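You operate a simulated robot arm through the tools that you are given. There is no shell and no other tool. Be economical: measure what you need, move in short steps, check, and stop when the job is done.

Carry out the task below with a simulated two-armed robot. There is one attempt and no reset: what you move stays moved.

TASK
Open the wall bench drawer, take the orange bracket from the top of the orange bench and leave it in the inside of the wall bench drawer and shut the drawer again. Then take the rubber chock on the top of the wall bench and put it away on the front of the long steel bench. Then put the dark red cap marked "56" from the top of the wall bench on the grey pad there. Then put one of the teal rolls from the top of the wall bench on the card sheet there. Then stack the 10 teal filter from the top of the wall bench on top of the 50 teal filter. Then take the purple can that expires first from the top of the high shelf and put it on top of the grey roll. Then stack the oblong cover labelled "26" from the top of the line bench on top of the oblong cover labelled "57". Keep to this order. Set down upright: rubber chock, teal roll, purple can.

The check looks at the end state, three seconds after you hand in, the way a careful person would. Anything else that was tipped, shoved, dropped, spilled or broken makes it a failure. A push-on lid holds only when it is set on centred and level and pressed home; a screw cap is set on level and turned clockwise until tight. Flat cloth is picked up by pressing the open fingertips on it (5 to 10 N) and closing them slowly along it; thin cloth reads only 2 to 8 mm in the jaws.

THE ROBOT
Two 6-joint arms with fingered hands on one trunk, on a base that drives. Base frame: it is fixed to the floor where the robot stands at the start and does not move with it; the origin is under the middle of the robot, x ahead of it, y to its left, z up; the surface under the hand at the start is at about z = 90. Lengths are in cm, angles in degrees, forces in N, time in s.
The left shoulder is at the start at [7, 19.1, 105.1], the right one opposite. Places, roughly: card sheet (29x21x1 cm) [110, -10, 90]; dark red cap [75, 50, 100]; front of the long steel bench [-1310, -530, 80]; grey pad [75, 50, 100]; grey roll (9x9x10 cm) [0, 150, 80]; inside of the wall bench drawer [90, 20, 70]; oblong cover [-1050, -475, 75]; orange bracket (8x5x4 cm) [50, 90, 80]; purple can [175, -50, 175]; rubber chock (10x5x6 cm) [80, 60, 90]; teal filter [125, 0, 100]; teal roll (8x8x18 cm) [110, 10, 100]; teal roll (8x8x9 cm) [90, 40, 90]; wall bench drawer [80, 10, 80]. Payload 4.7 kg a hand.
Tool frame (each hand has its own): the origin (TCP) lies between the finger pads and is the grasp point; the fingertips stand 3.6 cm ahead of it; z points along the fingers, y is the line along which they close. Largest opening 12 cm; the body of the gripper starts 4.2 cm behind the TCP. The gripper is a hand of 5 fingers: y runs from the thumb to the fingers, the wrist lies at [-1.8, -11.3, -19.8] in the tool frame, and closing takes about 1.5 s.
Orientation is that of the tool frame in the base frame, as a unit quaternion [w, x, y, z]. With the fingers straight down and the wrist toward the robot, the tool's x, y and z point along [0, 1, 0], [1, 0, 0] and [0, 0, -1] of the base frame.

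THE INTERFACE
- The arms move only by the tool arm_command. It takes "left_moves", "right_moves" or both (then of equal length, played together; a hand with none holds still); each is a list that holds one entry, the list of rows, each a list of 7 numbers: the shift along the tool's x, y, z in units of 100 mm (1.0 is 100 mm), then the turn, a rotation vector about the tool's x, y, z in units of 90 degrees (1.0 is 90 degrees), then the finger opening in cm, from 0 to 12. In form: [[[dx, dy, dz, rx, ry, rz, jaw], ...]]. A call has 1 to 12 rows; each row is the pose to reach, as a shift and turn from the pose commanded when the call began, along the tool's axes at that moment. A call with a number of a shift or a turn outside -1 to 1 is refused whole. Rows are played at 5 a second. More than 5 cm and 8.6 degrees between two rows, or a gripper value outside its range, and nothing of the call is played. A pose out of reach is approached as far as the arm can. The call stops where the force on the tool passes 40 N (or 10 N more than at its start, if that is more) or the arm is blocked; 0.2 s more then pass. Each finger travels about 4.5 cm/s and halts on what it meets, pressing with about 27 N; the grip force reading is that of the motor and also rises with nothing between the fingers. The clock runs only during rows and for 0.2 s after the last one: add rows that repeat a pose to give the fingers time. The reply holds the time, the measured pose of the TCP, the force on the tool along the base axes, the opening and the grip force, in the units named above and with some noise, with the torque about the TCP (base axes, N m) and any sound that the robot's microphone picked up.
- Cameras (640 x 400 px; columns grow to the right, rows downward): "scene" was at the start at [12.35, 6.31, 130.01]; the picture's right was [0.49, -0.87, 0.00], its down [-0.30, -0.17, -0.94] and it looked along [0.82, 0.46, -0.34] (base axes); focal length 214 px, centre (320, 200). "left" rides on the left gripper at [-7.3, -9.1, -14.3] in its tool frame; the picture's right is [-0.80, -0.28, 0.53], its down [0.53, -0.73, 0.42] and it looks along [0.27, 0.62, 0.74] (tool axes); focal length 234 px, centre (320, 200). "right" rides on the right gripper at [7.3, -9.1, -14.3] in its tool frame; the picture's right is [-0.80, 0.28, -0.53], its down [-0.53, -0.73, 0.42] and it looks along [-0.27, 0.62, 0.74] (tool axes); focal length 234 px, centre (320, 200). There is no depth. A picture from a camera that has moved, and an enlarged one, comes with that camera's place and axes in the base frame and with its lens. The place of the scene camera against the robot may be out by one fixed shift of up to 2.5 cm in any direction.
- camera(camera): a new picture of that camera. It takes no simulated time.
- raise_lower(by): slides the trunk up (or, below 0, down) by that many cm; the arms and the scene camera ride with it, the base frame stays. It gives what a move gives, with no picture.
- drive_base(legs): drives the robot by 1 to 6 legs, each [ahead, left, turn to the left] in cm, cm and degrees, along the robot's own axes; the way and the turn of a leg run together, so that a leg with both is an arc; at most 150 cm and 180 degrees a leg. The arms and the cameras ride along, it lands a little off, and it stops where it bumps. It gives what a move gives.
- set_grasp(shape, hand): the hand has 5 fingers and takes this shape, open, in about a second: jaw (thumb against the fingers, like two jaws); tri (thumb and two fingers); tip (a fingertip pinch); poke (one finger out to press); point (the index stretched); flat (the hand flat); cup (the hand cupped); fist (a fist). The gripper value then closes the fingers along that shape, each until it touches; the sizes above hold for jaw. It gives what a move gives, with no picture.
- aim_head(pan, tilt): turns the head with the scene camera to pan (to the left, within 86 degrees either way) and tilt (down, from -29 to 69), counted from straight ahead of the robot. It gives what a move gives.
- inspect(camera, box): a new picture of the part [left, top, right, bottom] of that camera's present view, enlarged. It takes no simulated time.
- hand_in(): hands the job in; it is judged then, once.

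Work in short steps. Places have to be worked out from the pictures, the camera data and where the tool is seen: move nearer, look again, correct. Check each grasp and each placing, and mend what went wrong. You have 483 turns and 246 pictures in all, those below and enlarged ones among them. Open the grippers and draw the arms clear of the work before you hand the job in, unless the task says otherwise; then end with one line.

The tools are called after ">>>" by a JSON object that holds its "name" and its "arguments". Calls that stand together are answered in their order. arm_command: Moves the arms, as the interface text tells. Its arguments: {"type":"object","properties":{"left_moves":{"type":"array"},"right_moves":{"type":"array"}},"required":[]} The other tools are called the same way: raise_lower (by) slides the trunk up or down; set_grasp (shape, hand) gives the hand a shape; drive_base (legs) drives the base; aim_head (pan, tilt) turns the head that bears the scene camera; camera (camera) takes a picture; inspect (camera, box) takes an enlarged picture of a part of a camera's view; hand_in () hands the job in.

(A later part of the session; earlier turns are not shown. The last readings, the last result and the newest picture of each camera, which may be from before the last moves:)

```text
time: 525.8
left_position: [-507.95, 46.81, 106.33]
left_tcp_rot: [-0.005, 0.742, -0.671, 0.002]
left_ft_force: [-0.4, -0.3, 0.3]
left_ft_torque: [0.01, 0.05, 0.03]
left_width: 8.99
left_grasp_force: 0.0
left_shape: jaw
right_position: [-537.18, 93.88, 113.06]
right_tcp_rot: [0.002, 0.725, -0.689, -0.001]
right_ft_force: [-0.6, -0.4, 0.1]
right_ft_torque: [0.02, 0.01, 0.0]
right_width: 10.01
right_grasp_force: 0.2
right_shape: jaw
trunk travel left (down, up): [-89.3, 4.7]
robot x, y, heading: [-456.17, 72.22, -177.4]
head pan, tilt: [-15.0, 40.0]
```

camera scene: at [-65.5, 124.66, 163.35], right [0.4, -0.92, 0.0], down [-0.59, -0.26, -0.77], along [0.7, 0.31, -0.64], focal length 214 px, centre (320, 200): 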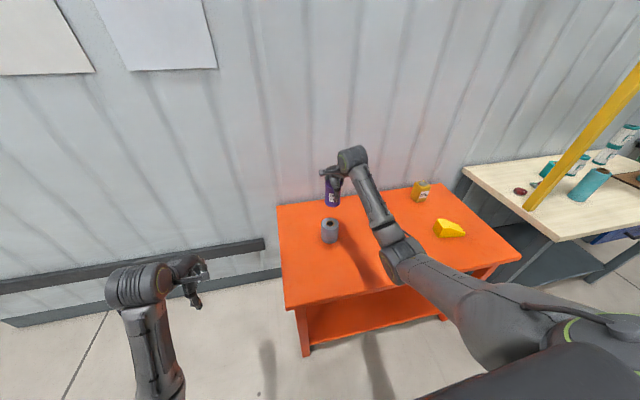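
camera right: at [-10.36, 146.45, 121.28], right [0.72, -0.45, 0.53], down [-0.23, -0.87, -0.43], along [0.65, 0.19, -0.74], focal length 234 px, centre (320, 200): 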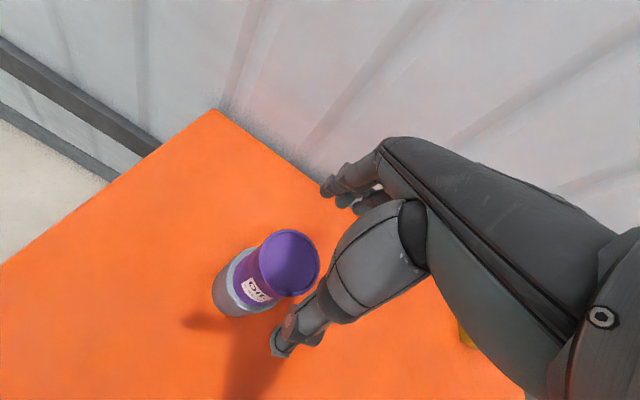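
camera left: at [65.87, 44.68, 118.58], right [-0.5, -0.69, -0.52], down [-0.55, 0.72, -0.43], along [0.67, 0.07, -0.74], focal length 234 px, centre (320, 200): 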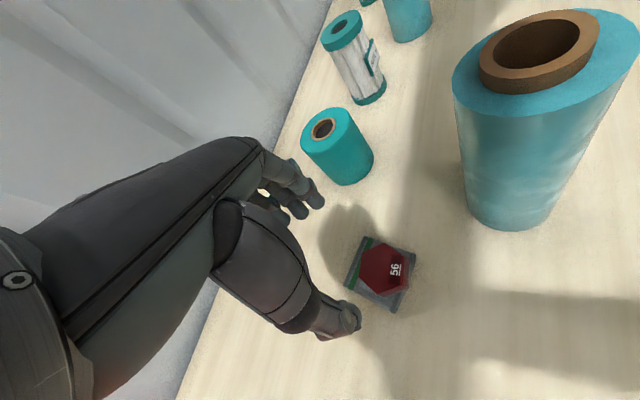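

>>> {"name": "drive_base", "arguments": {"legs": [[0, 0, 34.3], [120, 39, 0], [150, 0, 0], [145, 0, 0]]}}

>>> {"name": "aim_head", "arguments": {"pan": 30, "tilt": 25}}

>>> {"name": "camera", "arguments": {"camera": "scene"}}

```text
time: 547.6
left_position: [-788.82, -260.14, 106.3]
left_tcp_rot: [-0.005, 0.902, -0.431, 0.0]
left_ft_force: [0.4, -0.4, -0.3]
left_ft_torque: [0.02, 0.02, -0.01]
left_width: 9.0
left_grasp_force: 0.0
left_shape: jaw
right_position: [-838.95, -236.75, 113.1]
right_tcp_rot: [0.001, 0.891, -0.454, 0.0]
right_ft_force: [-0.1, 0.0, -0.2]
right_ft_torque: [-0.01, -0.02, 0.01]
right_width: 10.0
right_grasp_force: 0.1
right_shape: jaw
trunk travel left (down, up): [-89.3, 4.7]
robot x, y, heading: [-759.58, -210.54, -144.0]
head pan, tilt: [-15.0, 40.0]
```

```text
time: 548.7
left_position: [-788.82, -260.28, 106.38]
left_tcp_rot: [-0.005, 0.902, -0.431, 0.0]
left_ft_force: [-0.2, 0.4, -0.7]
left_ft_torque: [0.02, -0.01, -0.03]
left_width: 9.0
left_grasp_force: 0.0
left_shape: jaw
right_position: [-839.13, -236.81, 113.01]
right_tcp_rot: [0.002, 0.891, -0.454, 0.0]
right_ft_force: [0.4, 0.0, -0.5]
right_ft_torque: [0.03, 0.02, 0.03]
right_width: 10.0
right_grasp_force: 0.1
right_shape: jaw
trunk travel left (down, up): [-89.3, 4.7]
robot x, y, heading: [-759.8, -210.66, -144.2]
head pan, tilt: [30.0, 25.0]
```

```text
77 pictures are left
camera scene: at [-768.3, -220.14, 165.69], right [-0.91, 0.41, 0.0], down [0.17, 0.39, -0.91], along [-0.37, -0.83, -0.42], focal length 214 px, centre (320, 200)
```

scene: 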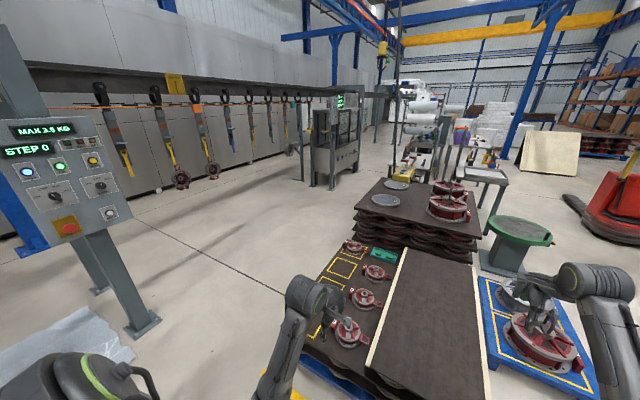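

>>> {"name": "aim_head", "arguments": {"pan": 75, "tilt": 45}}

>>> {"name": "camera", "arguments": {"camera": "scene"}}

```text
time: 549.8
left_position: [-788.82, -260.32, 106.32]
left_tcp_rot: [-0.005, 0.902, -0.431, 0.0]
left_ft_force: [0.3, 1.0, -0.4]
left_ft_torque: [0.0, -0.04, 0.02]
left_width: 9.01
left_grasp_force: 0.0
left_shape: jaw
right_position: [-838.97, -236.72, 113.07]
right_tcp_rot: [0.003, 0.891, -0.454, 0.0]
right_ft_force: [0.9, -0.4, 0.5]
right_ft_torque: [-0.03, 0.02, 0.0]
right_width: 10.04
right_grasp_force: 0.0
right_shape: jaw
trunk travel left (down, up): [-89.3, 4.7]
robot x, y, heading: [-759.66, -210.39, -144.3]
head pan, tilt: [75.0, 45.0]
```

```text
76 pictures are left
camera scene: at [-761.64, -219.35, 162.64], right [-0.94, -0.35, 0.0], down [-0.25, 0.66, -0.71], along [0.25, -0.66, -0.71], focal length 214 px, centre (320, 200)
```

scene: 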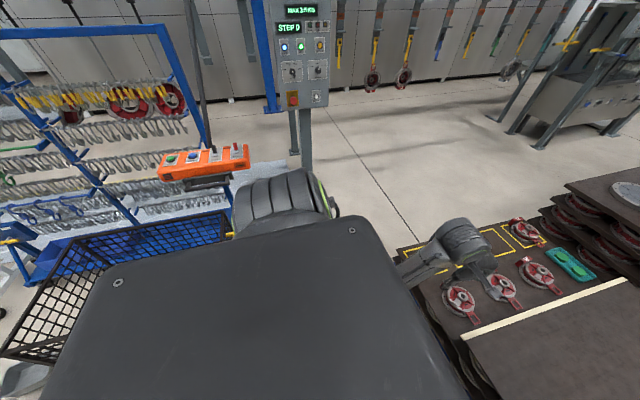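

The floor left of the gear stacks is open. I go slightly forward, sidestep left, then forward along that lane.

>>> {"name": "drive_base", "arguments": {"legs": [[0, 0, 1.2], [24, 0, 0], [0, 112, 0], [100, 0, 0]]}}

>>> {"name": "aim_head", "arguments": {"pan": -15, "tilt": 20}}

>>> {"name": "camera", "arguments": {"camera": "scene"}}

```text
time: 562.1
left_position: [-824.65, -423.9, 106.34]
left_tcp_rot: [-0.005, 0.903, -0.429, 0.0]
left_ft_force: [0.3, 0.1, 0.1]
left_ft_torque: [0.0, 0.01, 0.02]
left_width: 8.99
left_grasp_force: 0.0
left_shape: jaw
right_position: [-874.9, -400.71, 113.16]
right_tcp_rot: [0.002, 0.892, -0.452, 0.0]
right_ft_force: [0.3, -0.1, 0.5]
right_ft_torque: [0.01, -0.02, 0.04]
right_width: 10.04
right_grasp_force: 0.1
right_shape: jaw
trunk travel left (down, up): [-89.3, 4.7]
robot x, y, heading: [-795.72, -373.78, -144.2]
head pan, tilt: [75.0, 45.0]
```

```text
time: 563.7
left_position: [-824.7, -424.0, 106.34]
left_tcp_rot: [-0.005, 0.903, -0.429, 0.001]
left_ft_force: [-0.2, 0.2, 0.6]
left_ft_torque: [0.0, -0.01, -0.01]
left_width: 8.97
left_grasp_force: 0.0
left_shape: jaw
right_position: [-875.05, -400.84, 112.99]
right_tcp_rot: [0.002, 0.892, -0.451, 0.001]
right_ft_force: [-1.1, -0.4, 0.4]
right_ft_torque: [-0.03, -0.01, 0.0]
right_width: 10.03
right_grasp_force: 0.1
right_shape: jaw
trunk travel left (down, up): [-89.3, 4.7]
robot x, y, heading: [-795.86, -374.08, -144.0]
head pan, tilt: [-15.0, 20.0]
```

```text
75 pictures are left
camera scene: at [-809.32, -378.65, 166.5], right [-0.36, 0.93, 0.0], down [0.32, 0.12, -0.94], along [-0.88, -0.34, -0.34], focal length 214 px, centre (320, 200)
```

scene: 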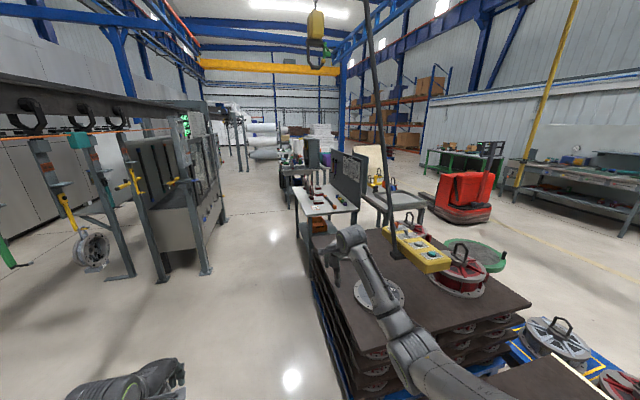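

>>> {"name": "inspect", "arguments": {"camera": "scene", "box": [260, 130, 400, 270]}}

```text
2.86 times, centred on (330, 200) of scene
camera zoom: at [-809.32, -378.65, 166.5], right [-0.36, 0.93, 0.0], down [0.32, 0.12, -0.94], along [-0.88, -0.34, -0.34], focal length 613 px, centre (291, 200)
```

zoom: 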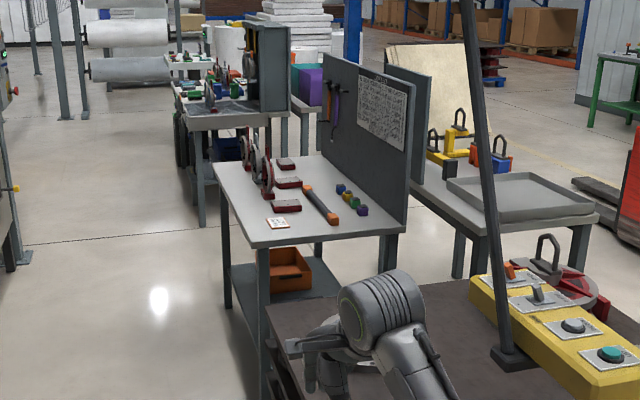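

The line bench carries three dark red oblong covers. I drive alongside, short of it, and turn right to face it.

>>> {"name": "drive_base", "arguments": {"legs": [[0, 0, 0.9], [140, 12, 0], [35, 0, 0], [0, 0, -90]]}}

>>> {"name": "aim_head", "arguments": {"pan": 25, "tilt": 35}}

>>> {"name": "camera", "arguments": {"camera": "scene"}}

```text
time: 576.8
left_position: [-977.67, -457.65, 106.28]
left_tcp_rot: [0.003, -0.341, 0.94, -0.004]
left_ft_force: [0.1, 0.0, 1.0]
left_ft_torque: [0.0, -0.01, -0.01]
left_width: 9.0
left_grasp_force: 0.1
left_shape: jaw
right_position: [-954.99, -407.03, 113.01]
right_tcp_rot: [-0.001, -0.318, 0.948, 0.001]
right_ft_force: [0.8, 0.1, -0.4]
right_ft_torque: [0.02, -0.01, -0.02]
right_width: 10.03
right_grasp_force: 0.1
right_shape: jaw
trunk travel left (down, up): [-89.3, 4.7]
robot x, y, heading: [-927.59, -485.99, 126.8]
head pan, tilt: [-15.0, 20.0]
```

```text
time: 577.9
left_position: [-977.5, -457.68, 106.46]
left_tcp_rot: [0.003, -0.341, 0.94, -0.004]
left_ft_force: [-0.9, 0.8, 0.6]
left_ft_torque: [0.0, 0.01, 0.03]
left_width: 9.0
left_grasp_force: 0.0
left_shape: jaw
right_position: [-954.96, -406.97, 113.0]
right_tcp_rot: [-0.001, -0.319, 0.948, 0.0]
right_ft_force: [0.0, 0.3, -0.5]
right_ft_torque: [0.01, 0.01, -0.04]
right_width: 10.03
right_grasp_force: 0.0
right_shape: jaw
trunk travel left (down, up): [-89.3, 4.7]
robot x, y, heading: [-927.27, -485.9, 126.7]
head pan, tilt: [25.0, 35.0]
```

```text
73 pictures are left
camera scene: at [-938.88, -475.95, 164.12], right [0.47, 0.88, 0.0], down [0.51, -0.27, -0.82], along [-0.72, 0.39, -0.57], focal length 214 px, centre (320, 200)
```

scene: 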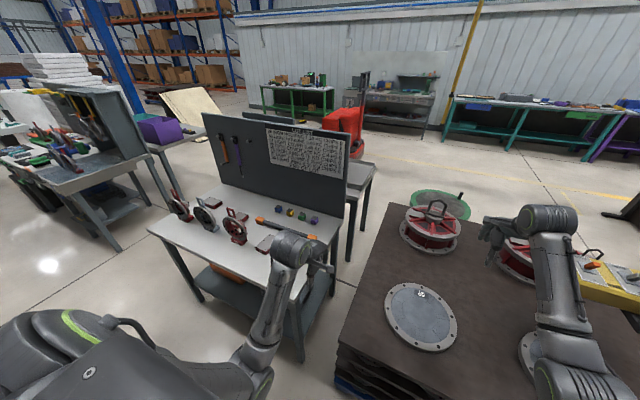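

>>> {"name": "inspect", "arguments": {"camera": "scene", "box": [160, 170, 330, 270]}}

```text
3.76 times, centred on (245, 220) of scene
camera zoom: at [-938.88, -475.95, 164.12], right [0.47, 0.88, 0.0], down [0.51, -0.27, -0.82], along [-0.72, 0.39, -0.57], focal length 807 px, centre (602, 125)
```

zoom: 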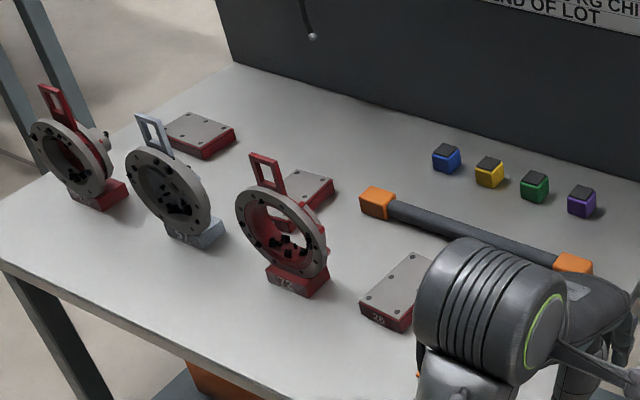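

Cover "26" is the nearest one. I raise the left hand a bit and move 50 cm sideways along the bench to read the other labels.

>>> {"name": "arm_command", "arguments": {"left_moves": [[[0, 0, -0.3, 0, 0, 0, 9], [0, 0, -0.7, 0, 0, 0, 9]]]}}

>>> {"name": "drive_base", "arguments": {"legs": [[0, 50, 0]]}}

>>> {"name": "aim_head", "arguments": {"pan": 20, "tilt": 45}}

>>> {"name": "camera", "arguments": {"camera": "scene"}}

```text
time: 578.5
left_position: [-978.39, -456.62, 109.53]
left_tcp_rot: [0.003, -0.341, 0.94, -0.003]
left_ft_force: [0.0, 0.4, -0.4]
left_ft_torque: [-0.01, -0.03, 0.0]
left_width: 9.02
left_grasp_force: 0.0
left_shape: jaw
left hand out of reach, approached as far as the arm can: row 2
right_position: [-955.06, -406.97, 113.02]
right_tcp_rot: [-0.001, -0.318, 0.948, 0.001]
right_ft_force: [-0.4, -0.5, 1.1]
right_ft_torque: [0.02, 0.0, 0.0]
right_width: 10.0
right_grasp_force: 0.0
right_shape: jaw
trunk travel left (down, up): [-89.3, 4.7]
robot x, y, heading: [-927.35, -485.9, 126.8]
head pan, tilt: [25.0, 35.0]
```

```text
time: 581.4
left_position: [-1018.32, -486.71, 109.61]
left_tcp_rot: [0.003, -0.342, 0.94, -0.001]
left_ft_force: [0.0, 0.4, -0.1]
left_ft_torque: [-0.01, -0.01, 0.03]
left_width: 9.02
left_grasp_force: 0.1
left_shape: jaw
right_position: [-995.02, -436.92, 113.0]
right_tcp_rot: [-0.001, -0.318, 0.948, 0.001]
right_ft_force: [-0.4, -0.6, -0.3]
right_ft_torque: [-0.01, -0.01, -0.01]
right_width: 10.01
right_grasp_force: 0.1
right_shape: jaw
trunk travel left (down, up): [-89.3, 4.7]
robot x, y, heading: [-967.33, -515.8, 126.8]
head pan, tilt: [25.0, 35.0]
```

```text
time: 582.1
left_position: [-1018.4, -486.77, 109.5]
left_tcp_rot: [0.002, -0.342, 0.94, -0.003]
left_ft_force: [0.7, 0.2, -0.1]
left_ft_torque: [-0.01, 0.02, 0.0]
left_width: 9.0
left_grasp_force: 0.0
left_shape: jaw
right_position: [-994.98, -437.09, 113.07]
right_tcp_rot: [0.0, -0.319, 0.948, 0.001]
right_ft_force: [0.3, -0.3, 0.1]
right_ft_torque: [-0.03, 0.01, 0.02]
right_width: 10.0
right_grasp_force: 0.0
right_shape: jaw
trunk travel left (down, up): [-89.3, 4.7]
robot x, y, heading: [-967.59, -515.63, 126.8]
head pan, tilt: [20.0, 45.0]
```

```text
71 pictures are left
camera scene: at [-977.91, -505.68, 162.64], right [0.55, 0.84, 0.0], down [0.59, -0.39, -0.71], along [-0.59, 0.39, -0.71], focal length 214 px, centre (320, 200)
```

scene: 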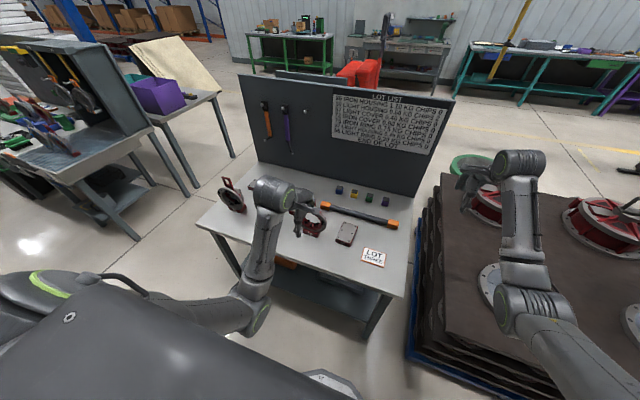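

>>> {"name": "camera", "arguments": {"camera": "left"}}

```text
70 pictures are left
camera left: at [-1007.07, -489.1, 123.9], right [0.8, 0.3, -0.52], down [0.07, -0.9, -0.42], along [-0.6, 0.3, -0.74], focal length 234 px, centre (320, 200)
```

left: 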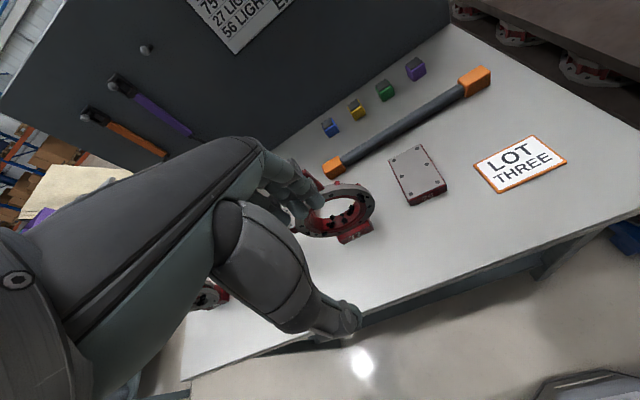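

The left hand hides the second cover. I move 30 cm further along.

>>> {"name": "drive_base", "arguments": {"legs": [[0, 32, 0]]}}

>>> {"name": "aim_head", "arguments": {"pan": 0, "tilt": 50}}

>>> {"name": "camera", "arguments": {"camera": "scene"}}

>>> {"name": "camera", "arguments": {"camera": "left"}}

```text
time: 584.3
left_position: [-1043.88, -505.7, 109.54]
left_tcp_rot: [0.002, -0.339, 0.941, -0.003]
left_ft_force: [1.0, -0.2, 0.5]
left_ft_torque: [-0.03, 0.02, -0.01]
left_width: 9.01
left_grasp_force: 0.1
left_shape: jaw
right_position: [-1020.14, -456.0, 113.03]
right_tcp_rot: [-0.001, -0.314, 0.949, 0.002]
right_ft_force: [0.5, 0.3, -1.4]
right_ft_torque: [0.0, 0.02, 0.0]
right_width: 10.01
right_grasp_force: 0.1
right_shape: jaw
trunk travel left (down, up): [-89.3, 4.7]
robot x, y, heading: [-993.1, -535.0, 126.7]
head pan, tilt: [20.0, 45.0]
```

```text
time: 585.1
left_position: [-1043.97, -505.68, 109.68]
left_tcp_rot: [0.004, -0.338, 0.941, -0.002]
left_ft_force: [-0.6, 0.3, -0.4]
left_ft_torque: [-0.03, 0.01, 0.02]
left_width: 9.01
left_grasp_force: 0.1
left_shape: jaw
right_position: [-1020.32, -455.99, 112.97]
right_tcp_rot: [0.0, -0.315, 0.949, 0.002]
right_ft_force: [-1.1, 0.0, -0.1]
right_ft_torque: [-0.01, 0.0, 0.02]
right_width: 10.04
right_grasp_force: 0.1
right_shape: jaw
trunk travel left (down, up): [-89.3, 4.7]
robot x, y, heading: [-993.09, -534.85, 126.4]
head pan, tilt: [0.0, 50.0]
```

```text
69 pictures are left
camera scene: at [-1001.53, -523.23, 161.95], right [0.8, 0.6, 0.0], down [0.46, -0.62, -0.64], along [-0.38, 0.52, -0.77], focal length 214 px, centre (320, 200)
```

scene: 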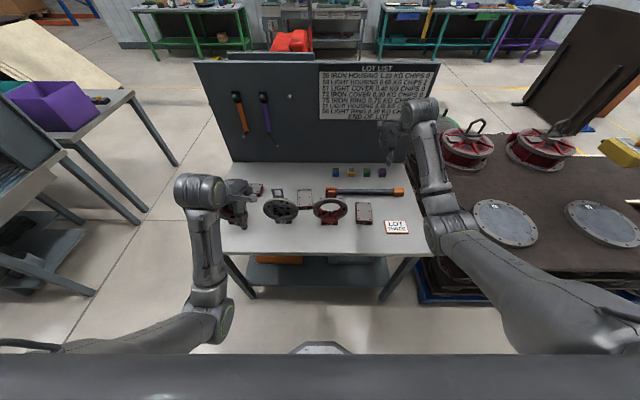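

```text
68 pictures are left
camera left: at [-1032.74, -508.12, 123.9], right [0.8, 0.3, -0.52], down [0.06, -0.9, -0.42], along [-0.6, 0.31, -0.74], focal length 234 px, centre (320, 200)
```

left: 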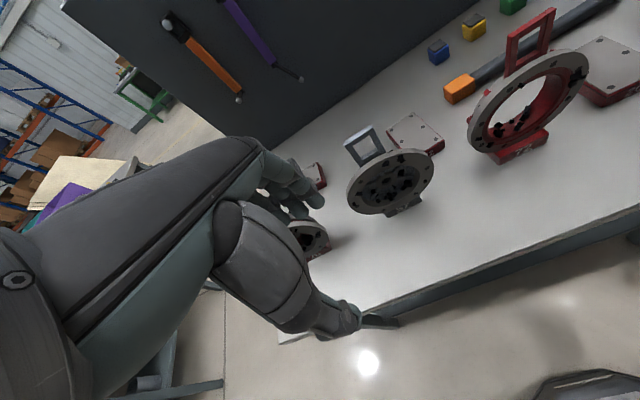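

>>> {"name": "inspect", "arguments": {"camera": "scene", "box": [240, 170, 400, 250]}}

>>> {"name": "inspect", "arguments": {"camera": "left", "box": [360, 90, 640, 230]}}

```text
4.00 times, centred on (320, 210) of scene
camera zoom: at [-1001.53, -523.23, 161.95], right [0.8, 0.6, 0.0], down [0.46, -0.62, -0.64], along [-0.38, 0.52, -0.77], focal length 858 px, centre (320, 160)
```

zoom: 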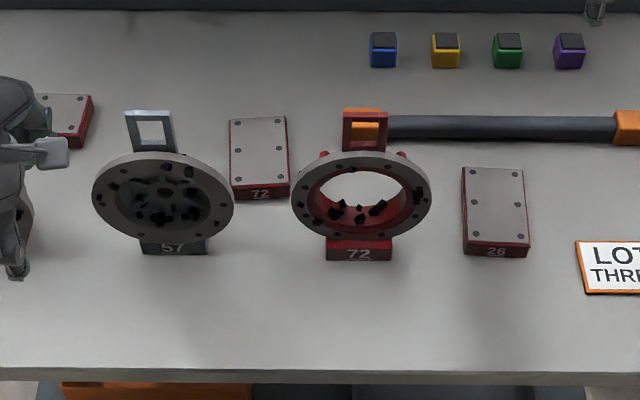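

```text
2.29 times, centred on (500, 160) of left
camera zoom: at [-1032.74, -508.12, 123.9], right [0.8, 0.3, -0.52], down [0.06, -0.9, -0.42], along [-0.6, 0.31, -0.74], focal length 535 px, centre (-91, 291)
```

zoom: 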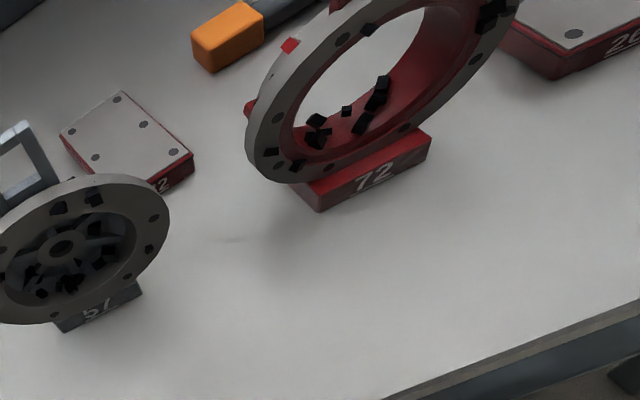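

Covers: "26" at right, "72" in the middle, so "57" should be the left one (to be confirmed). The right hand must grip across the 7.4 cm width, so I turn it 86° with the wrist to the right, and retract the left hand.

>>> {"name": "arm_command", "arguments": {"right_moves": [[[0, 0, 0, 0, 0, -0.085, 9.5], [0, 0, 0, 0, 0, -0.17, 9.5], [0, 0, 0, 0, 0, -0.255, 9.5], [0, 0, 0, 0, 0, -0.34, 9.5], [0, 0, 0, 0, 0, -0.425, 9.5], [0, 0, 0, 0, 0, -0.51, 9.5], [0, 0, 0, 0, 0, -0.595, 9.5], [0, 0, 0, 0, 0, -0.68, 9.5], [0, 0, 0, 0, 0, -0.765, 9.5], [0, 0, 0, 0, 0, -0.85, 9.5], [0, 0, 0, 0, 0, -0.92, 9.5], [0, 0, 0, 0, 0, -0.952, 9.5]]]}}

>>> {"name": "arm_command", "arguments": {"left_moves": [[[0, -0.3, 0, 0, 0, 0, 9], [0, -0.6, 0, 0, 0, 0, 9], [0, -0.8, 0, 0, 0, 0, 9]]]}}

>>> {"name": "camera", "arguments": {"camera": "right"}}

>>> {"name": "camera", "arguments": {"camera": "scene"}}

```text
time: 587.7
left_position: [-1044.04, -505.76, 109.52]
left_tcp_rot: [0.002, -0.339, 0.941, -0.002]
left_ft_force: [-0.8, 0.2, -0.2]
left_ft_torque: [-0.01, 0.03, 0.04]
left_width: 8.97
left_grasp_force: 0.1
left_shape: jaw
right_position: [-1020.27, -456.15, 112.91]
right_tcp_rot: [-0.001, 0.877, -0.481, -0.002]
right_ft_force: [0.2, 0.4, -0.6]
right_ft_torque: [0.0, 0.0, 0.02]
right_width: 9.54
right_grasp_force: 0.0
right_shape: jaw
trunk travel left (down, up): [-89.3, 4.7]
robot x, y, heading: [-992.88, -535.27, 126.4]
head pan, tilt: [0.0, 50.0]
```

```text
time: 588.5
left_position: [-1039.21, -510.97, 107.69]
left_tcp_rot: [0.003, -0.338, 0.941, -0.001]
left_ft_force: [-1.1, 0.4, 1.0]
left_ft_torque: [-0.02, 0.02, -0.05]
left_width: 8.98
left_grasp_force: 0.0
left_shape: jaw
left hand out of reach, approached as far as the arm can: row 1, 2, 3
right_position: [-1020.23, -456.02, 113.01]
right_tcp_rot: [0.0, 0.876, -0.482, -0.001]
right_ft_force: [-0.6, 1.2, 0.2]
right_ft_torque: [0.01, 0.0, -0.04]
right_width: 9.54
right_grasp_force: 0.1
right_shape: jaw
trunk travel left (down, up): [-89.3, 4.7]
robot x, y, heading: [-992.89, -534.68, 126.3]
head pan, tilt: [0.0, 50.0]
```

```text
65 pictures are left
camera right: at [-1008.69, -457.4, 127.22], right [-0.66, 0.53, 0.53], down [0.33, 0.84, -0.42], along [-0.67, -0.11, -0.74], focal length 234 px, centre (320, 200)
```

right: 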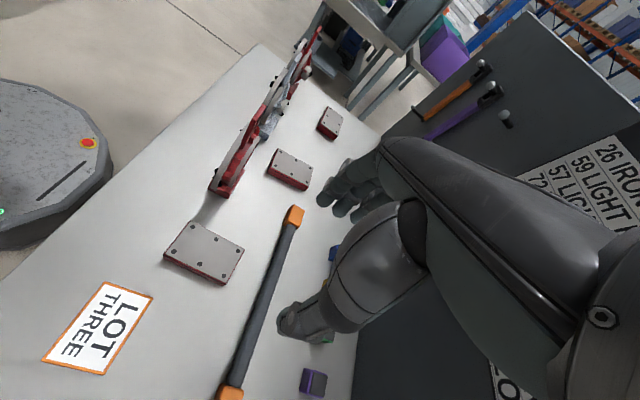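

```text
64 pictures are left
camera scene: at [-1001.44, -523.15, 161.95], right [0.8, 0.59, 0.0], down [0.46, -0.62, -0.64], along [-0.38, 0.52, -0.77], focal length 214 px, centre (320, 200)
```

scene: 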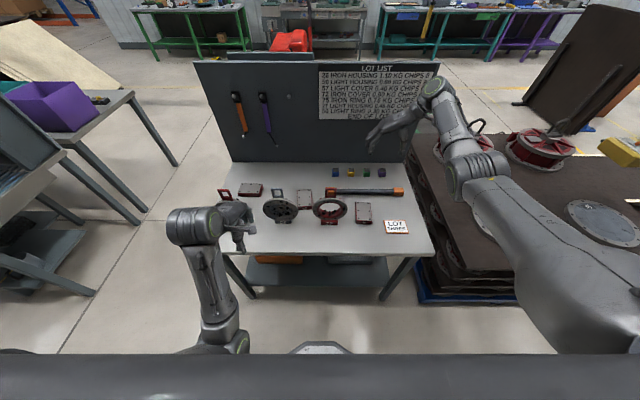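

All three covers visible; cover "26" is centred near [-1020.2, -464.8], top z≈81.5, yaw ~123°. I lower the trunk 16 cm and move the right hand over its far half (away from the ring stand).

>>> {"name": "raise_lower", "arguments": {"by": -14}}

>>> {"name": "arm_command", "arguments": {"right_moves": [[[0.15, 0.25, 0, 0, 0, -0.01, 9.5], [0.33, 0.47, 0.2, 0, 0, -0.01, 9.5], [0.33, 0.47, 0.5, 0, 0, -0.01, 9.5]]]}}

>>> {"name": "camera", "arguments": {"camera": "right"}}

>>> {"name": "inspect", "arguments": {"camera": "right", "box": [240, 20, 380, 200]}}

```text
time: 590.2
left_position: [-1039.19, -510.93, 93.64]
left_tcp_rot: [0.002, -0.339, 0.941, -0.002]
left_ft_force: [-1.3, -0.9, 1.1]
left_ft_torque: [0.0, -0.02, 0.02]
left_width: 8.97
left_grasp_force: 0.0
left_shape: jaw
right_position: [-1020.23, -456.07, 99.06]
right_tcp_rot: [0.0, 0.876, -0.482, -0.002]
right_ft_force: [0.5, 0.0, -0.7]
right_ft_torque: [0.0, 0.05, -0.03]
right_width: 9.52
right_grasp_force: 0.0
right_shape: jaw
trunk travel left (down, up): [-75.3, 18.7]
robot x, y, heading: [-993.15, -535.15, 126.5]
head pan, tilt: [0.0, 50.0]
```

```text
time: 591.0
left_position: [-1039.2, -510.8, 93.58]
left_tcp_rot: [0.003, -0.339, 0.941, 0.0]
left_ft_force: [1.3, 0.5, -0.3]
left_ft_torque: [0.02, 0.02, 0.0]
left_width: 8.98
left_grasp_force: 0.0
left_shape: jaw
right_position: [-1022.55, -461.1, 94.0]
right_tcp_rot: [0.0, 0.88, -0.475, -0.001]
right_ft_force: [-0.5, 0.2, 0.3]
right_ft_torque: [0.0, -0.01, -0.03]
right_width: 9.51
right_grasp_force: 0.1
right_shape: jaw
trunk travel left (down, up): [-75.3, 18.7]
robot x, y, heading: [-992.74, -535.21, 126.6]
head pan, tilt: [0.0, 50.0]
```

```text
63 pictures are left
camera right: at [-1010.94, -462.34, 108.19], right [-0.67, 0.52, 0.53], down [0.32, 0.85, -0.42], along [-0.67, -0.12, -0.74], focal length 234 px, centre (320, 200)
```

right: 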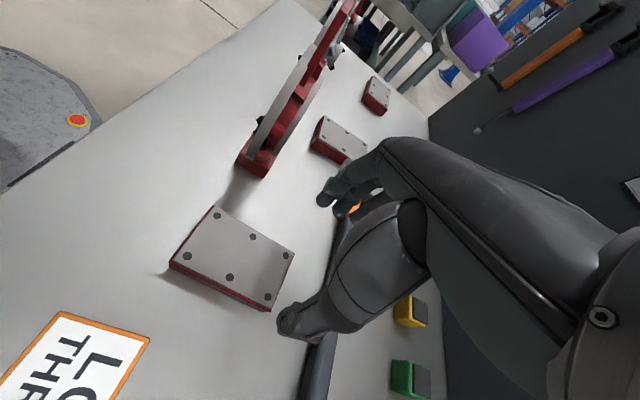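

```text
2.22 times, centred on (310, 110) of right
camera zoom: at [-1010.94, -462.34, 108.19], right [-0.67, 0.52, 0.53], down [0.32, 0.85, -0.42], along [-0.67, -0.12, -0.74], focal length 520 px, centre (342, 400)
```

zoom: 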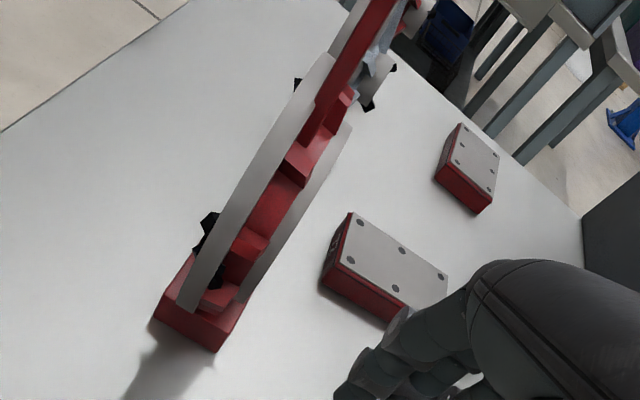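

Aligned over the far half of cover 26. I shift 1.2 cm toward its middle and descend.

>>> {"name": "arm_command", "arguments": {"right_moves": [[[0.06, 0, 0.3, 0, 0, 0, 9.5], [0.12, 0, 0.6, 0, 0, 0, 9.5], [0.12, 0, 0.85, 0, 0, 0, 9.5]]]}}

>>> {"name": "camera", "arguments": {"camera": "right"}}

```text
time: 591.8
left_position: [-1039.22, -510.87, 93.74]
left_tcp_rot: [0.002, -0.339, 0.941, -0.001]
left_ft_force: [0.0, -0.6, -0.2]
left_ft_torque: [0.0, 0.0, -0.01]
left_width: 8.98
left_grasp_force: 0.0
left_shape: jaw
right_position: [-1022.05, -462.34, 85.41]
right_tcp_rot: [0.0, 0.88, -0.475, -0.002]
right_ft_force: [-0.7, 0.1, 0.0]
right_ft_torque: [-0.02, -0.03, 0.0]
right_width: 9.52
right_grasp_force: 0.0
right_shape: jaw
trunk travel left (down, up): [-75.3, 18.7]
robot x, y, heading: [-993.38, -534.98, 126.5]
head pan, tilt: [0.0, 50.0]
```

```text
61 pictures are left
camera right: at [-1010.47, -463.47, 99.62], right [-0.67, 0.52, 0.53], down [0.32, 0.85, -0.42], along [-0.67, -0.12, -0.74], focal length 234 px, centre (320, 200)
```

right: 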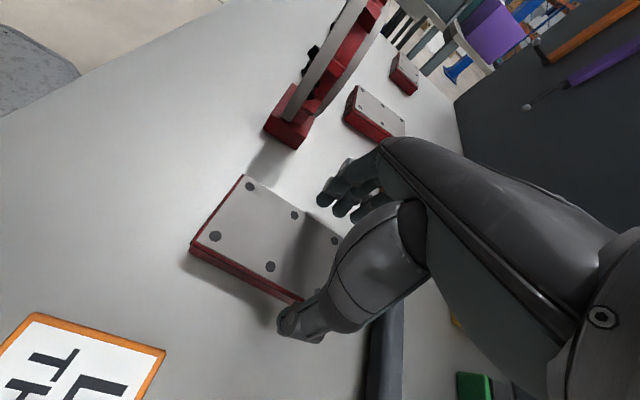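

>>> {"name": "arm_command", "arguments": {"right_moves": [[[0, 0, 0.1, 0, 0, 0, 9.5], [0, 0, 0.18, 0, 0, 0, 9.5], [0, 0, 0.18, 0, 0, 0, 8], [0, 0, 0.18, 0, 0, 0, 6], [0, 0, 0.18, 0, 0, 0, 4], [0, 0, 0.18, 0, 0, 0, 4], [0, 0, 0.18, 0, 0, 0, 4], [0, 0, 0.18, 0, 0, 0, 4]]]}}

>>> {"name": "camera", "arguments": {"camera": "right"}}

```text
time: 593.6
left_position: [-1039.21, -510.8, 93.72]
left_tcp_rot: [0.002, -0.339, 0.941, 0.0]
left_ft_force: [-0.8, -1.2, -0.9]
left_ft_torque: [-0.01, 0.0, -0.04]
left_width: 8.95
left_grasp_force: 0.0
left_shape: jaw
right_position: [-1022.02, -462.34, 83.71]
right_tcp_rot: [0.0, 0.88, -0.475, -0.002]
right_ft_force: [1.6, 1.2, -0.7]
right_ft_torque: [0.02, -0.05, 0.05]
right_width: 6.6
right_grasp_force: 27.1
right_shape: jaw
trunk travel left (down, up): [-75.3, 18.7]
robot x, y, heading: [-993.12, -535.2, 126.6]
head pan, tilt: [0.0, 50.0]
```

```text
60 pictures are left
camera right: at [-1010.33, -463.47, 97.92], right [-0.67, 0.52, 0.53], down [0.32, 0.85, -0.42], along [-0.67, -0.12, -0.74], focal length 234 px, centre (320, 200)
```

right: 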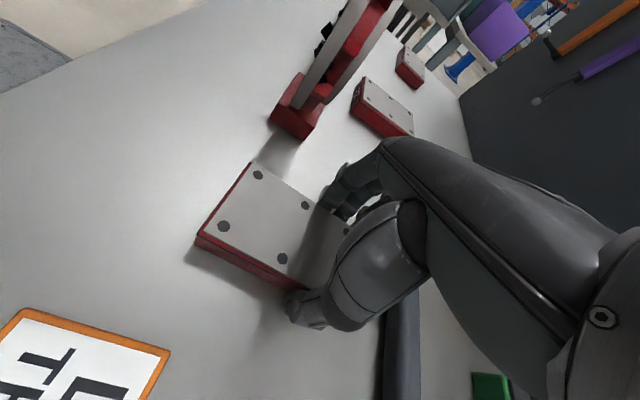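

Gripped. I lift it a few cm and check that it stays level.

>>> {"name": "arm_command", "arguments": {"right_moves": [[[0, 0, -0.1, 0, 0, 0, 4], [0, 0, -0.2, 0, 0, 0, 4], [0, 0, -0.4, 0, 0, 0, 4], [0, 0, -0.6, 0, 0, 0, 4]]]}}

>>> {"name": "camera", "arguments": {"camera": "right"}}

>>> {"name": "inspect", "arguments": {"camera": "scene", "box": [220, 150, 440, 260]}}

```text
time: 594.6
left_position: [-1039.14, -510.88, 93.63]
left_tcp_rot: [0.003, -0.338, 0.941, -0.002]
left_ft_force: [0.3, 0.2, -0.1]
left_ft_torque: [-0.01, 0.0, -0.02]
left_width: 9.0
left_grasp_force: 0.2
left_shape: jaw
right_position: [-1021.93, -462.4, 89.76]
right_tcp_rot: [-0.001, 0.88, -0.475, -0.001]
right_ft_force: [-0.3, 0.1, -6.6]
right_ft_torque: [0.17, 0.07, 0.0]
right_width: 6.59
right_grasp_force: 27.1
right_shape: jaw
trunk travel left (down, up): [-75.3, 18.7]
robot x, y, heading: [-992.64, -535.23, 126.4]
head pan, tilt: [0.0, 50.0]
```

```text
59 pictures are left
camera right: at [-1010.34, -463.56, 103.99], right [-0.67, 0.52, 0.53], down [0.32, 0.85, -0.42], along [-0.67, -0.12, -0.74], focal length 234 px, centre (320, 200)
```

right: 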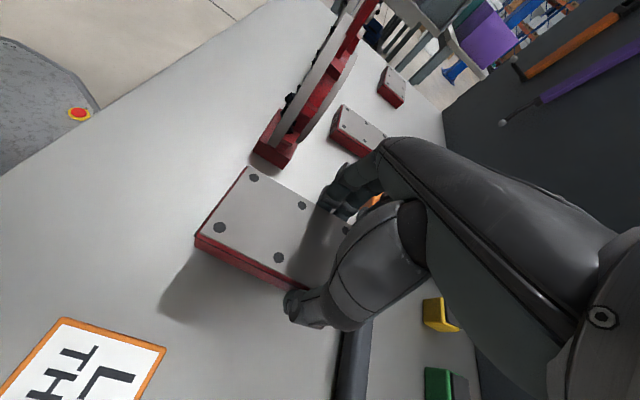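

```text
2.91 times, centred on (330, 205) of scene
camera zoom: at [-1001.5, -523.15, 147.94], right [0.8, 0.6, 0.0], down [0.46, -0.62, -0.64], along [-0.38, 0.52, -0.77], focal length 624 px, centre (291, 186)
```

zoom: 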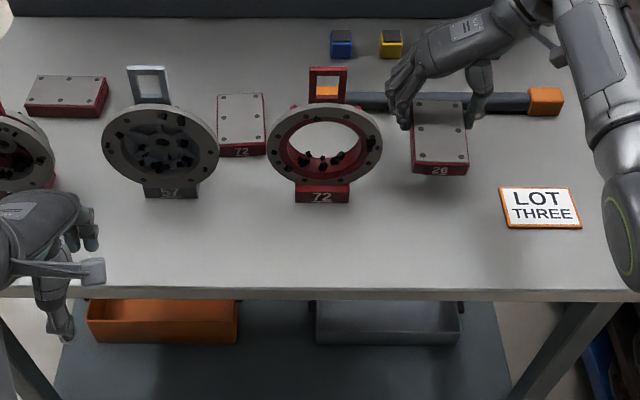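

Held and level. The third cover is turned 90°; I zoom to look for its label and exact pose.

>>> {"name": "inspect", "arguments": {"camera": "right", "box": [365, 55, 420, 120]}}

>>> {"name": "camera", "arguments": {"camera": "left"}}

```text
6.15 times, centred on (392, 88) of right
camera zoom: at [-1010.34, -463.56, 103.99], right [-0.67, 0.52, 0.53], down [0.32, 0.85, -0.42], along [-0.67, -0.12, -0.74], focal length 1441 px, centre (-126, 892)
```

zoom: 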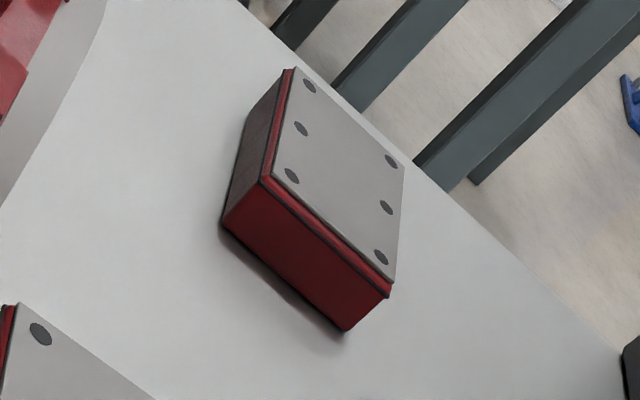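

```text
56 pictures are left
camera left: at [-1027.86, -513.28, 107.99], right [0.8, 0.3, -0.52], down [0.06, -0.9, -0.42], along [-0.6, 0.31, -0.74], focal length 234 px, centre (320, 200)
```

left: 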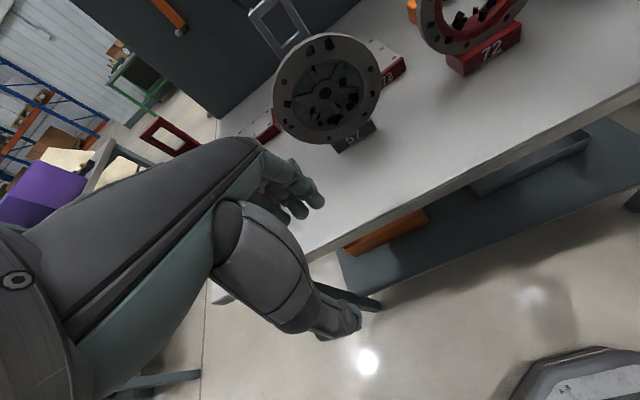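

Cover "57" (third) is centred near [-1075.8, -487.1], turned 90°. I raise the trunk, lift the held cover a bit more and back off before turning it.

>>> {"name": "raise_lower", "arguments": {"by": 18.5}}

>>> {"name": "drive_base", "arguments": {"legs": [[-28, 0, 0]]}}

>>> {"name": "arm_command", "arguments": {"right_moves": [[[0, 0, -0.03, 0, 0, 0.085, 4], [0, 0, -0.07, 0, 0, 0.17, 4], [0, 0, -0.1, 0, 0, 0.255, 4], [0, 0, -0.14, 0, 0, 0.34, 4], [0, 0, -0.17, 0, 0, 0.425, 4], [0, 0, -0.21, 0, 0, 0.51, 4], [0, 0, -0.25, 0, 0, 0.595, 4], [0, 0, -0.28, 0, 0, 0.68, 4], [0, 0, -0.32, 0, 0, 0.765, 4], [0, 0, -0.35, 0, 0, 0.85, 4], [0, 0, -0.4, 0, 0, 0.93, 4], [0, 0, -0.45, 0, 0, 1.0, 4]]]}}

```text
time: 596.6
left_position: [-1039.17, -510.73, 112.04]
left_tcp_rot: [0.002, -0.338, 0.941, -0.001]
left_ft_force: [-0.2, 0.4, -0.2]
left_ft_torque: [-0.01, 0.01, 0.03]
left_width: 9.0
left_grasp_force: 0.1
left_shape: jaw
right_position: [-1021.95, -462.29, 108.15]
right_tcp_rot: [0.0, 0.88, -0.475, -0.002]
right_ft_force: [-0.3, 0.1, -6.6]
right_ft_torque: [0.12, 0.11, 0.03]
right_width: 6.6
right_grasp_force: 27.3
right_shape: jaw
trunk travel left (down, up): [-93.8, 0.2]
robot x, y, heading: [-993.17, -535.18, 126.4]
head pan, tilt: [0.0, 50.0]
```

```text
time: 598.6
left_position: [-1022.75, -533.23, 112.25]
left_tcp_rot: [0.001, -0.339, 0.941, 0.0]
left_ft_force: [0.2, -1.4, 0.2]
left_ft_torque: [0.04, 0.01, -0.01]
left_width: 8.99
left_grasp_force: 0.1
left_shape: jaw
right_position: [-1005.56, -484.68, 108.26]
right_tcp_rot: [0.0, 0.881, -0.474, -0.001]
right_ft_force: [0.5, -0.1, -5.4]
right_ft_torque: [0.16, 0.09, 0.0]
right_width: 6.6
right_grasp_force: 27.4
right_shape: jaw
trunk travel left (down, up): [-93.8, 0.2]
robot x, y, heading: [-976.84, -557.0, 127.0]
head pan, tilt: [0.0, 50.0]
stopped in leg 1: the robot was blocked; the commanded pose is now the measured one
```

```text
time: 601.2
left_position: [-1023.1, -532.8, 112.15]
left_tcp_rot: [0.003, -0.34, 0.94, -0.002]
left_ft_force: [-0.2, -0.8, 0.1]
left_ft_torque: [0.01, -0.02, -0.01]
left_width: 8.99
left_grasp_force: 0.0
left_shape: jaw
right_position: [-1006.05, -484.27, 112.58]
right_tcp_rot: [-0.001, -0.287, 0.958, 0.0]
right_ft_force: [-0.3, 1.0, -5.6]
right_ft_torque: [0.05, -0.14, 0.0]
right_width: 6.58
right_grasp_force: 26.7
right_shape: jaw
trunk travel left (down, up): [-93.8, 0.2]
robot x, y, heading: [-976.66, -556.7, 126.6]
head pan, tilt: [0.0, 50.0]
```

A machine post stopped the base behind; I move forward a little, then sideways to line up with cover 57.

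>>> {"name": "drive_base", "arguments": {"legs": [[8, 0, 0], [0, 53, 0]]}}

>>> {"name": "camera", "arguments": {"camera": "left"}}

>>> {"name": "aim_head", "arguments": {"pan": -10, "tilt": 45}}

>>> {"name": "camera", "arguments": {"camera": "scene"}}

```text
time: 605.0
left_position: [-1070.41, -557.61, 112.19]
left_tcp_rot: [0.002, -0.337, 0.941, -0.003]
left_ft_force: [-0.1, -0.4, -1.4]
left_ft_torque: [0.01, 0.02, -0.02]
left_width: 9.0
left_grasp_force: 0.2
left_shape: jaw
right_position: [-1053.03, -509.35, 112.6]
right_tcp_rot: [0.0, -0.285, 0.958, 0.0]
right_ft_force: [0.0, -0.8, -6.5]
right_ft_torque: [0.11, -0.14, 0.03]
right_width: 6.61
right_grasp_force: 26.8
right_shape: jaw
trunk travel left (down, up): [-93.8, 0.2]
robot x, y, heading: [-1024.89, -581.79, 126.2]
head pan, tilt: [0.0, 50.0]
```

```text
55 pictures are left
camera left: at [-1059.11, -560.05, 126.47], right [0.8, 0.29, -0.52], down [0.06, -0.9, -0.42], along [-0.6, 0.31, -0.74], focal length 234 px, centre (320, 200)
```

left: 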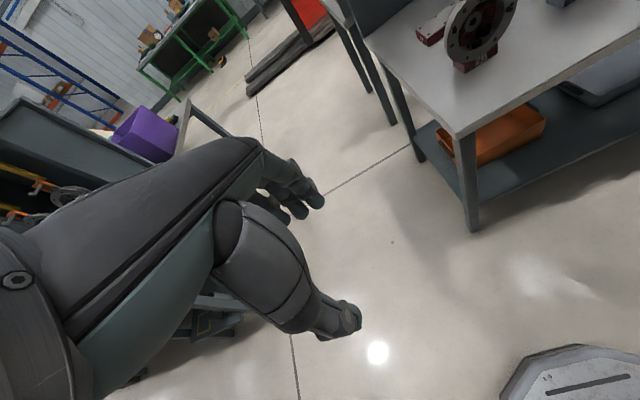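

```text
time: 605.7
left_position: [-1070.5, -557.73, 112.13]
left_tcp_rot: [0.003, -0.336, 0.942, -0.002]
left_ft_force: [-0.2, -0.2, 0.6]
left_ft_torque: [-0.01, -0.01, 0.03]
left_width: 8.97
left_grasp_force: 0.0
left_shape: jaw
right_position: [-1052.97, -509.34, 112.49]
right_tcp_rot: [0.001, -0.284, 0.959, 0.0]
right_ft_force: [-0.1, -0.6, -5.6]
right_ft_torque: [0.1, -0.15, -0.01]
right_width: 6.6
right_grasp_force: 27.2
right_shape: jaw
trunk travel left (down, up): [-93.8, 0.2]
robot x, y, heading: [-1024.7, -582.08, 126.1]
head pan, tilt: [-10.0, 45.0]
```

```text
54 pictures are left
camera scene: at [-1031.96, -569.01, 167.13], right [0.9, 0.44, 0.0], down [0.31, -0.63, -0.71], along [-0.31, 0.63, -0.71], focal length 214 px, centre (320, 200)
```

scene: 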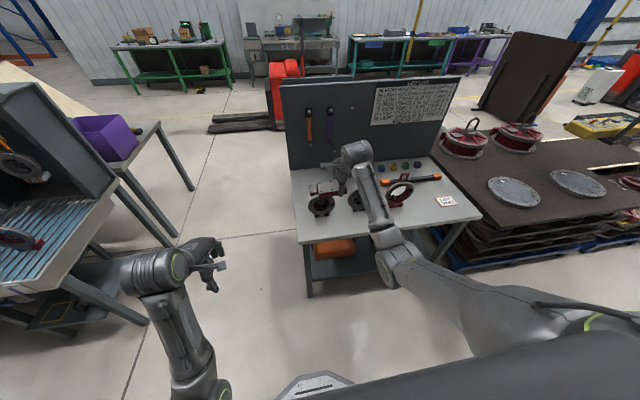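

The left camera sees the third cover's end; I zoom to confirm its label.

>>> {"name": "inspect", "arguments": {"camera": "left", "box": [400, 0, 500, 70]}}

>>> {"name": "inspect", "arguments": {"camera": "scene", "box": [290, 140, 430, 230]}}

```text
5.71 times, centred on (450, 35) of left
camera zoom: at [-1059.21, -560.14, 126.46], right [0.8, 0.29, -0.52], down [0.06, -0.9, -0.42], along [-0.59, 0.31, -0.74], focal length 1338 px, centre (-423, 1143)
```

zoom: 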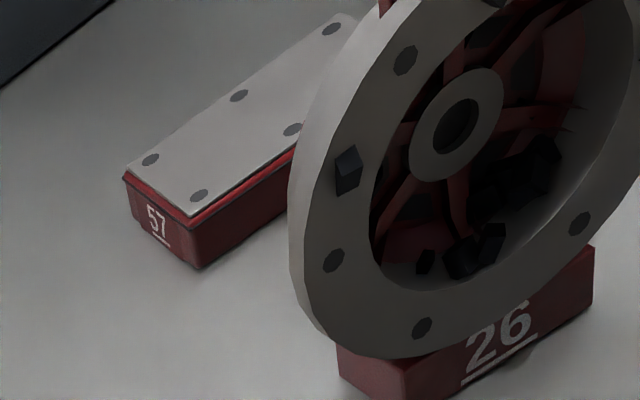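

```text
4.44 times, centred on (360, 185) of scene
camera zoom: at [-1031.96, -569.01, 167.13], right [0.9, 0.44, 0.0], down [0.31, -0.63, -0.71], along [-0.31, 0.63, -0.71], focal length 953 px, centre (142, 267)
```

zoom: 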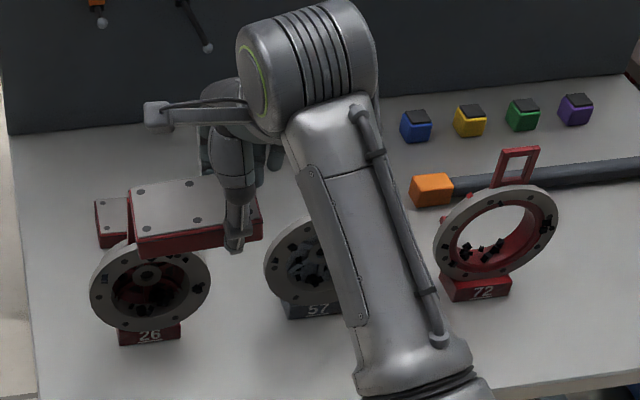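

Label "57" confirmed. I drive forward so the held cover comes above it.

>>> {"name": "drive_base", "arguments": {"legs": [[29, 2.5, 0]]}}

>>> {"name": "camera", "arguments": {"camera": "right"}}

>>> {"name": "aim_head", "arguments": {"pan": 10, "tilt": 55}}

>>> {"name": "camera", "arguments": {"camera": "scene"}}

```text
time: 607.7
left_position: [-1089.85, -535.83, 112.15]
left_tcp_rot: [0.002, -0.339, 0.941, -0.001]
left_ft_force: [0.0, 0.2, -0.5]
left_ft_torque: [0.01, 0.02, -0.03]
left_width: 8.99
left_grasp_force: 0.1
left_shape: jaw
right_position: [-1072.84, -487.27, 112.56]
right_tcp_rot: [-0.001, -0.286, 0.958, 0.001]
right_ft_force: [0.6, 0.2, -5.5]
right_ft_torque: [0.1, -0.13, -0.01]
right_width: 6.6
right_grasp_force: 27.2
right_shape: jaw
trunk travel left (down, up): [-93.8, 0.2]
robot x, y, heading: [-1043.84, -560.1, 126.7]
head pan, tilt: [-10.0, 45.0]
```

```text
51 pictures are left
camera right: at [-1073.86, -499.06, 126.93], right [0.52, 0.67, 0.53], down [0.85, -0.32, -0.43], along [-0.12, 0.67, -0.74], focal length 234 px, centre (320, 200)
```

right: 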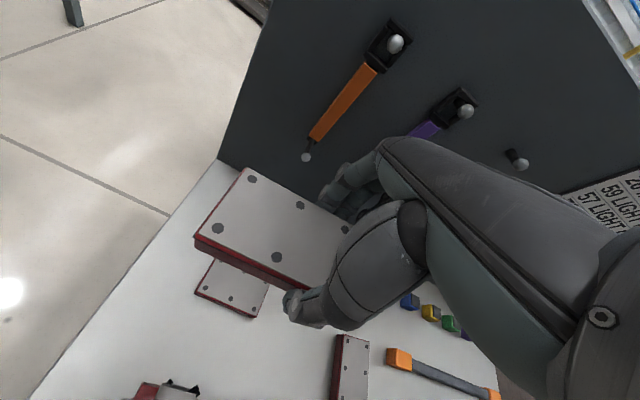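

```text
time: 608.5
left_position: [-1090.19, -535.68, 112.06]
left_tcp_rot: [0.002, -0.339, 0.941, -0.002]
left_ft_force: [-1.5, -0.5, 0.1]
left_ft_torque: [0.02, 0.02, -0.02]
left_width: 8.98
left_grasp_force: 0.0
left_shape: jaw
right_position: [-1072.93, -487.19, 112.51]
right_tcp_rot: [0.0, -0.287, 0.958, -0.001]
right_ft_force: [-0.2, -0.4, -6.4]
right_ft_torque: [0.13, -0.14, 0.01]
right_width: 6.61
right_grasp_force: 27.5
right_shape: jaw
trunk travel left (down, up): [-93.8, 0.2]
robot x, y, heading: [-1044.22, -560.34, 126.5]
head pan, tilt: [10.0, 55.0]
```

```text
50 pictures are left
camera scene: at [-1053.12, -549.05, 165.78], right [0.69, 0.73, 0.0], down [0.59, -0.56, -0.57], along [-0.42, 0.39, -0.82], focal length 214 px, centre (320, 200)
```

scene: 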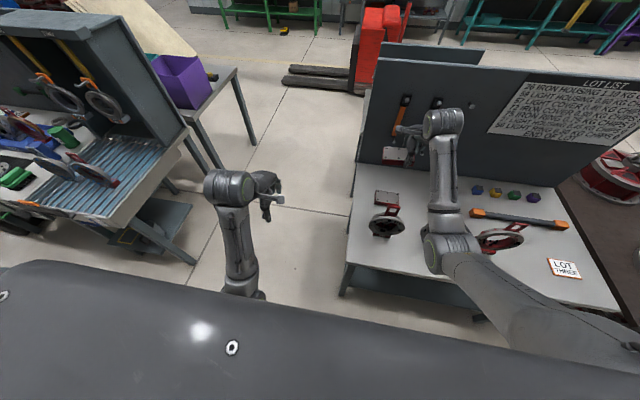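

>>> {"name": "inspect", "arguments": {"camera": "right", "box": [170, 150, 370, 340]}}

```text
2.11 times, centred on (270, 245) of right
camera zoom: at [-1074.01, -498.86, 126.77], right [0.52, 0.68, 0.53], down [0.85, -0.32, -0.42], along [-0.12, 0.66, -0.74], focal length 493 px, centre (425, 105)
```

zoom: 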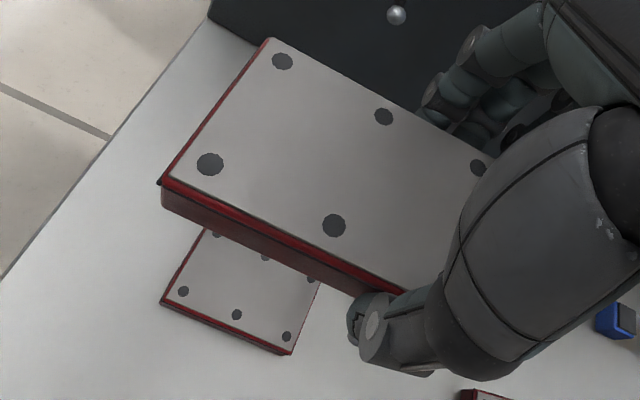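

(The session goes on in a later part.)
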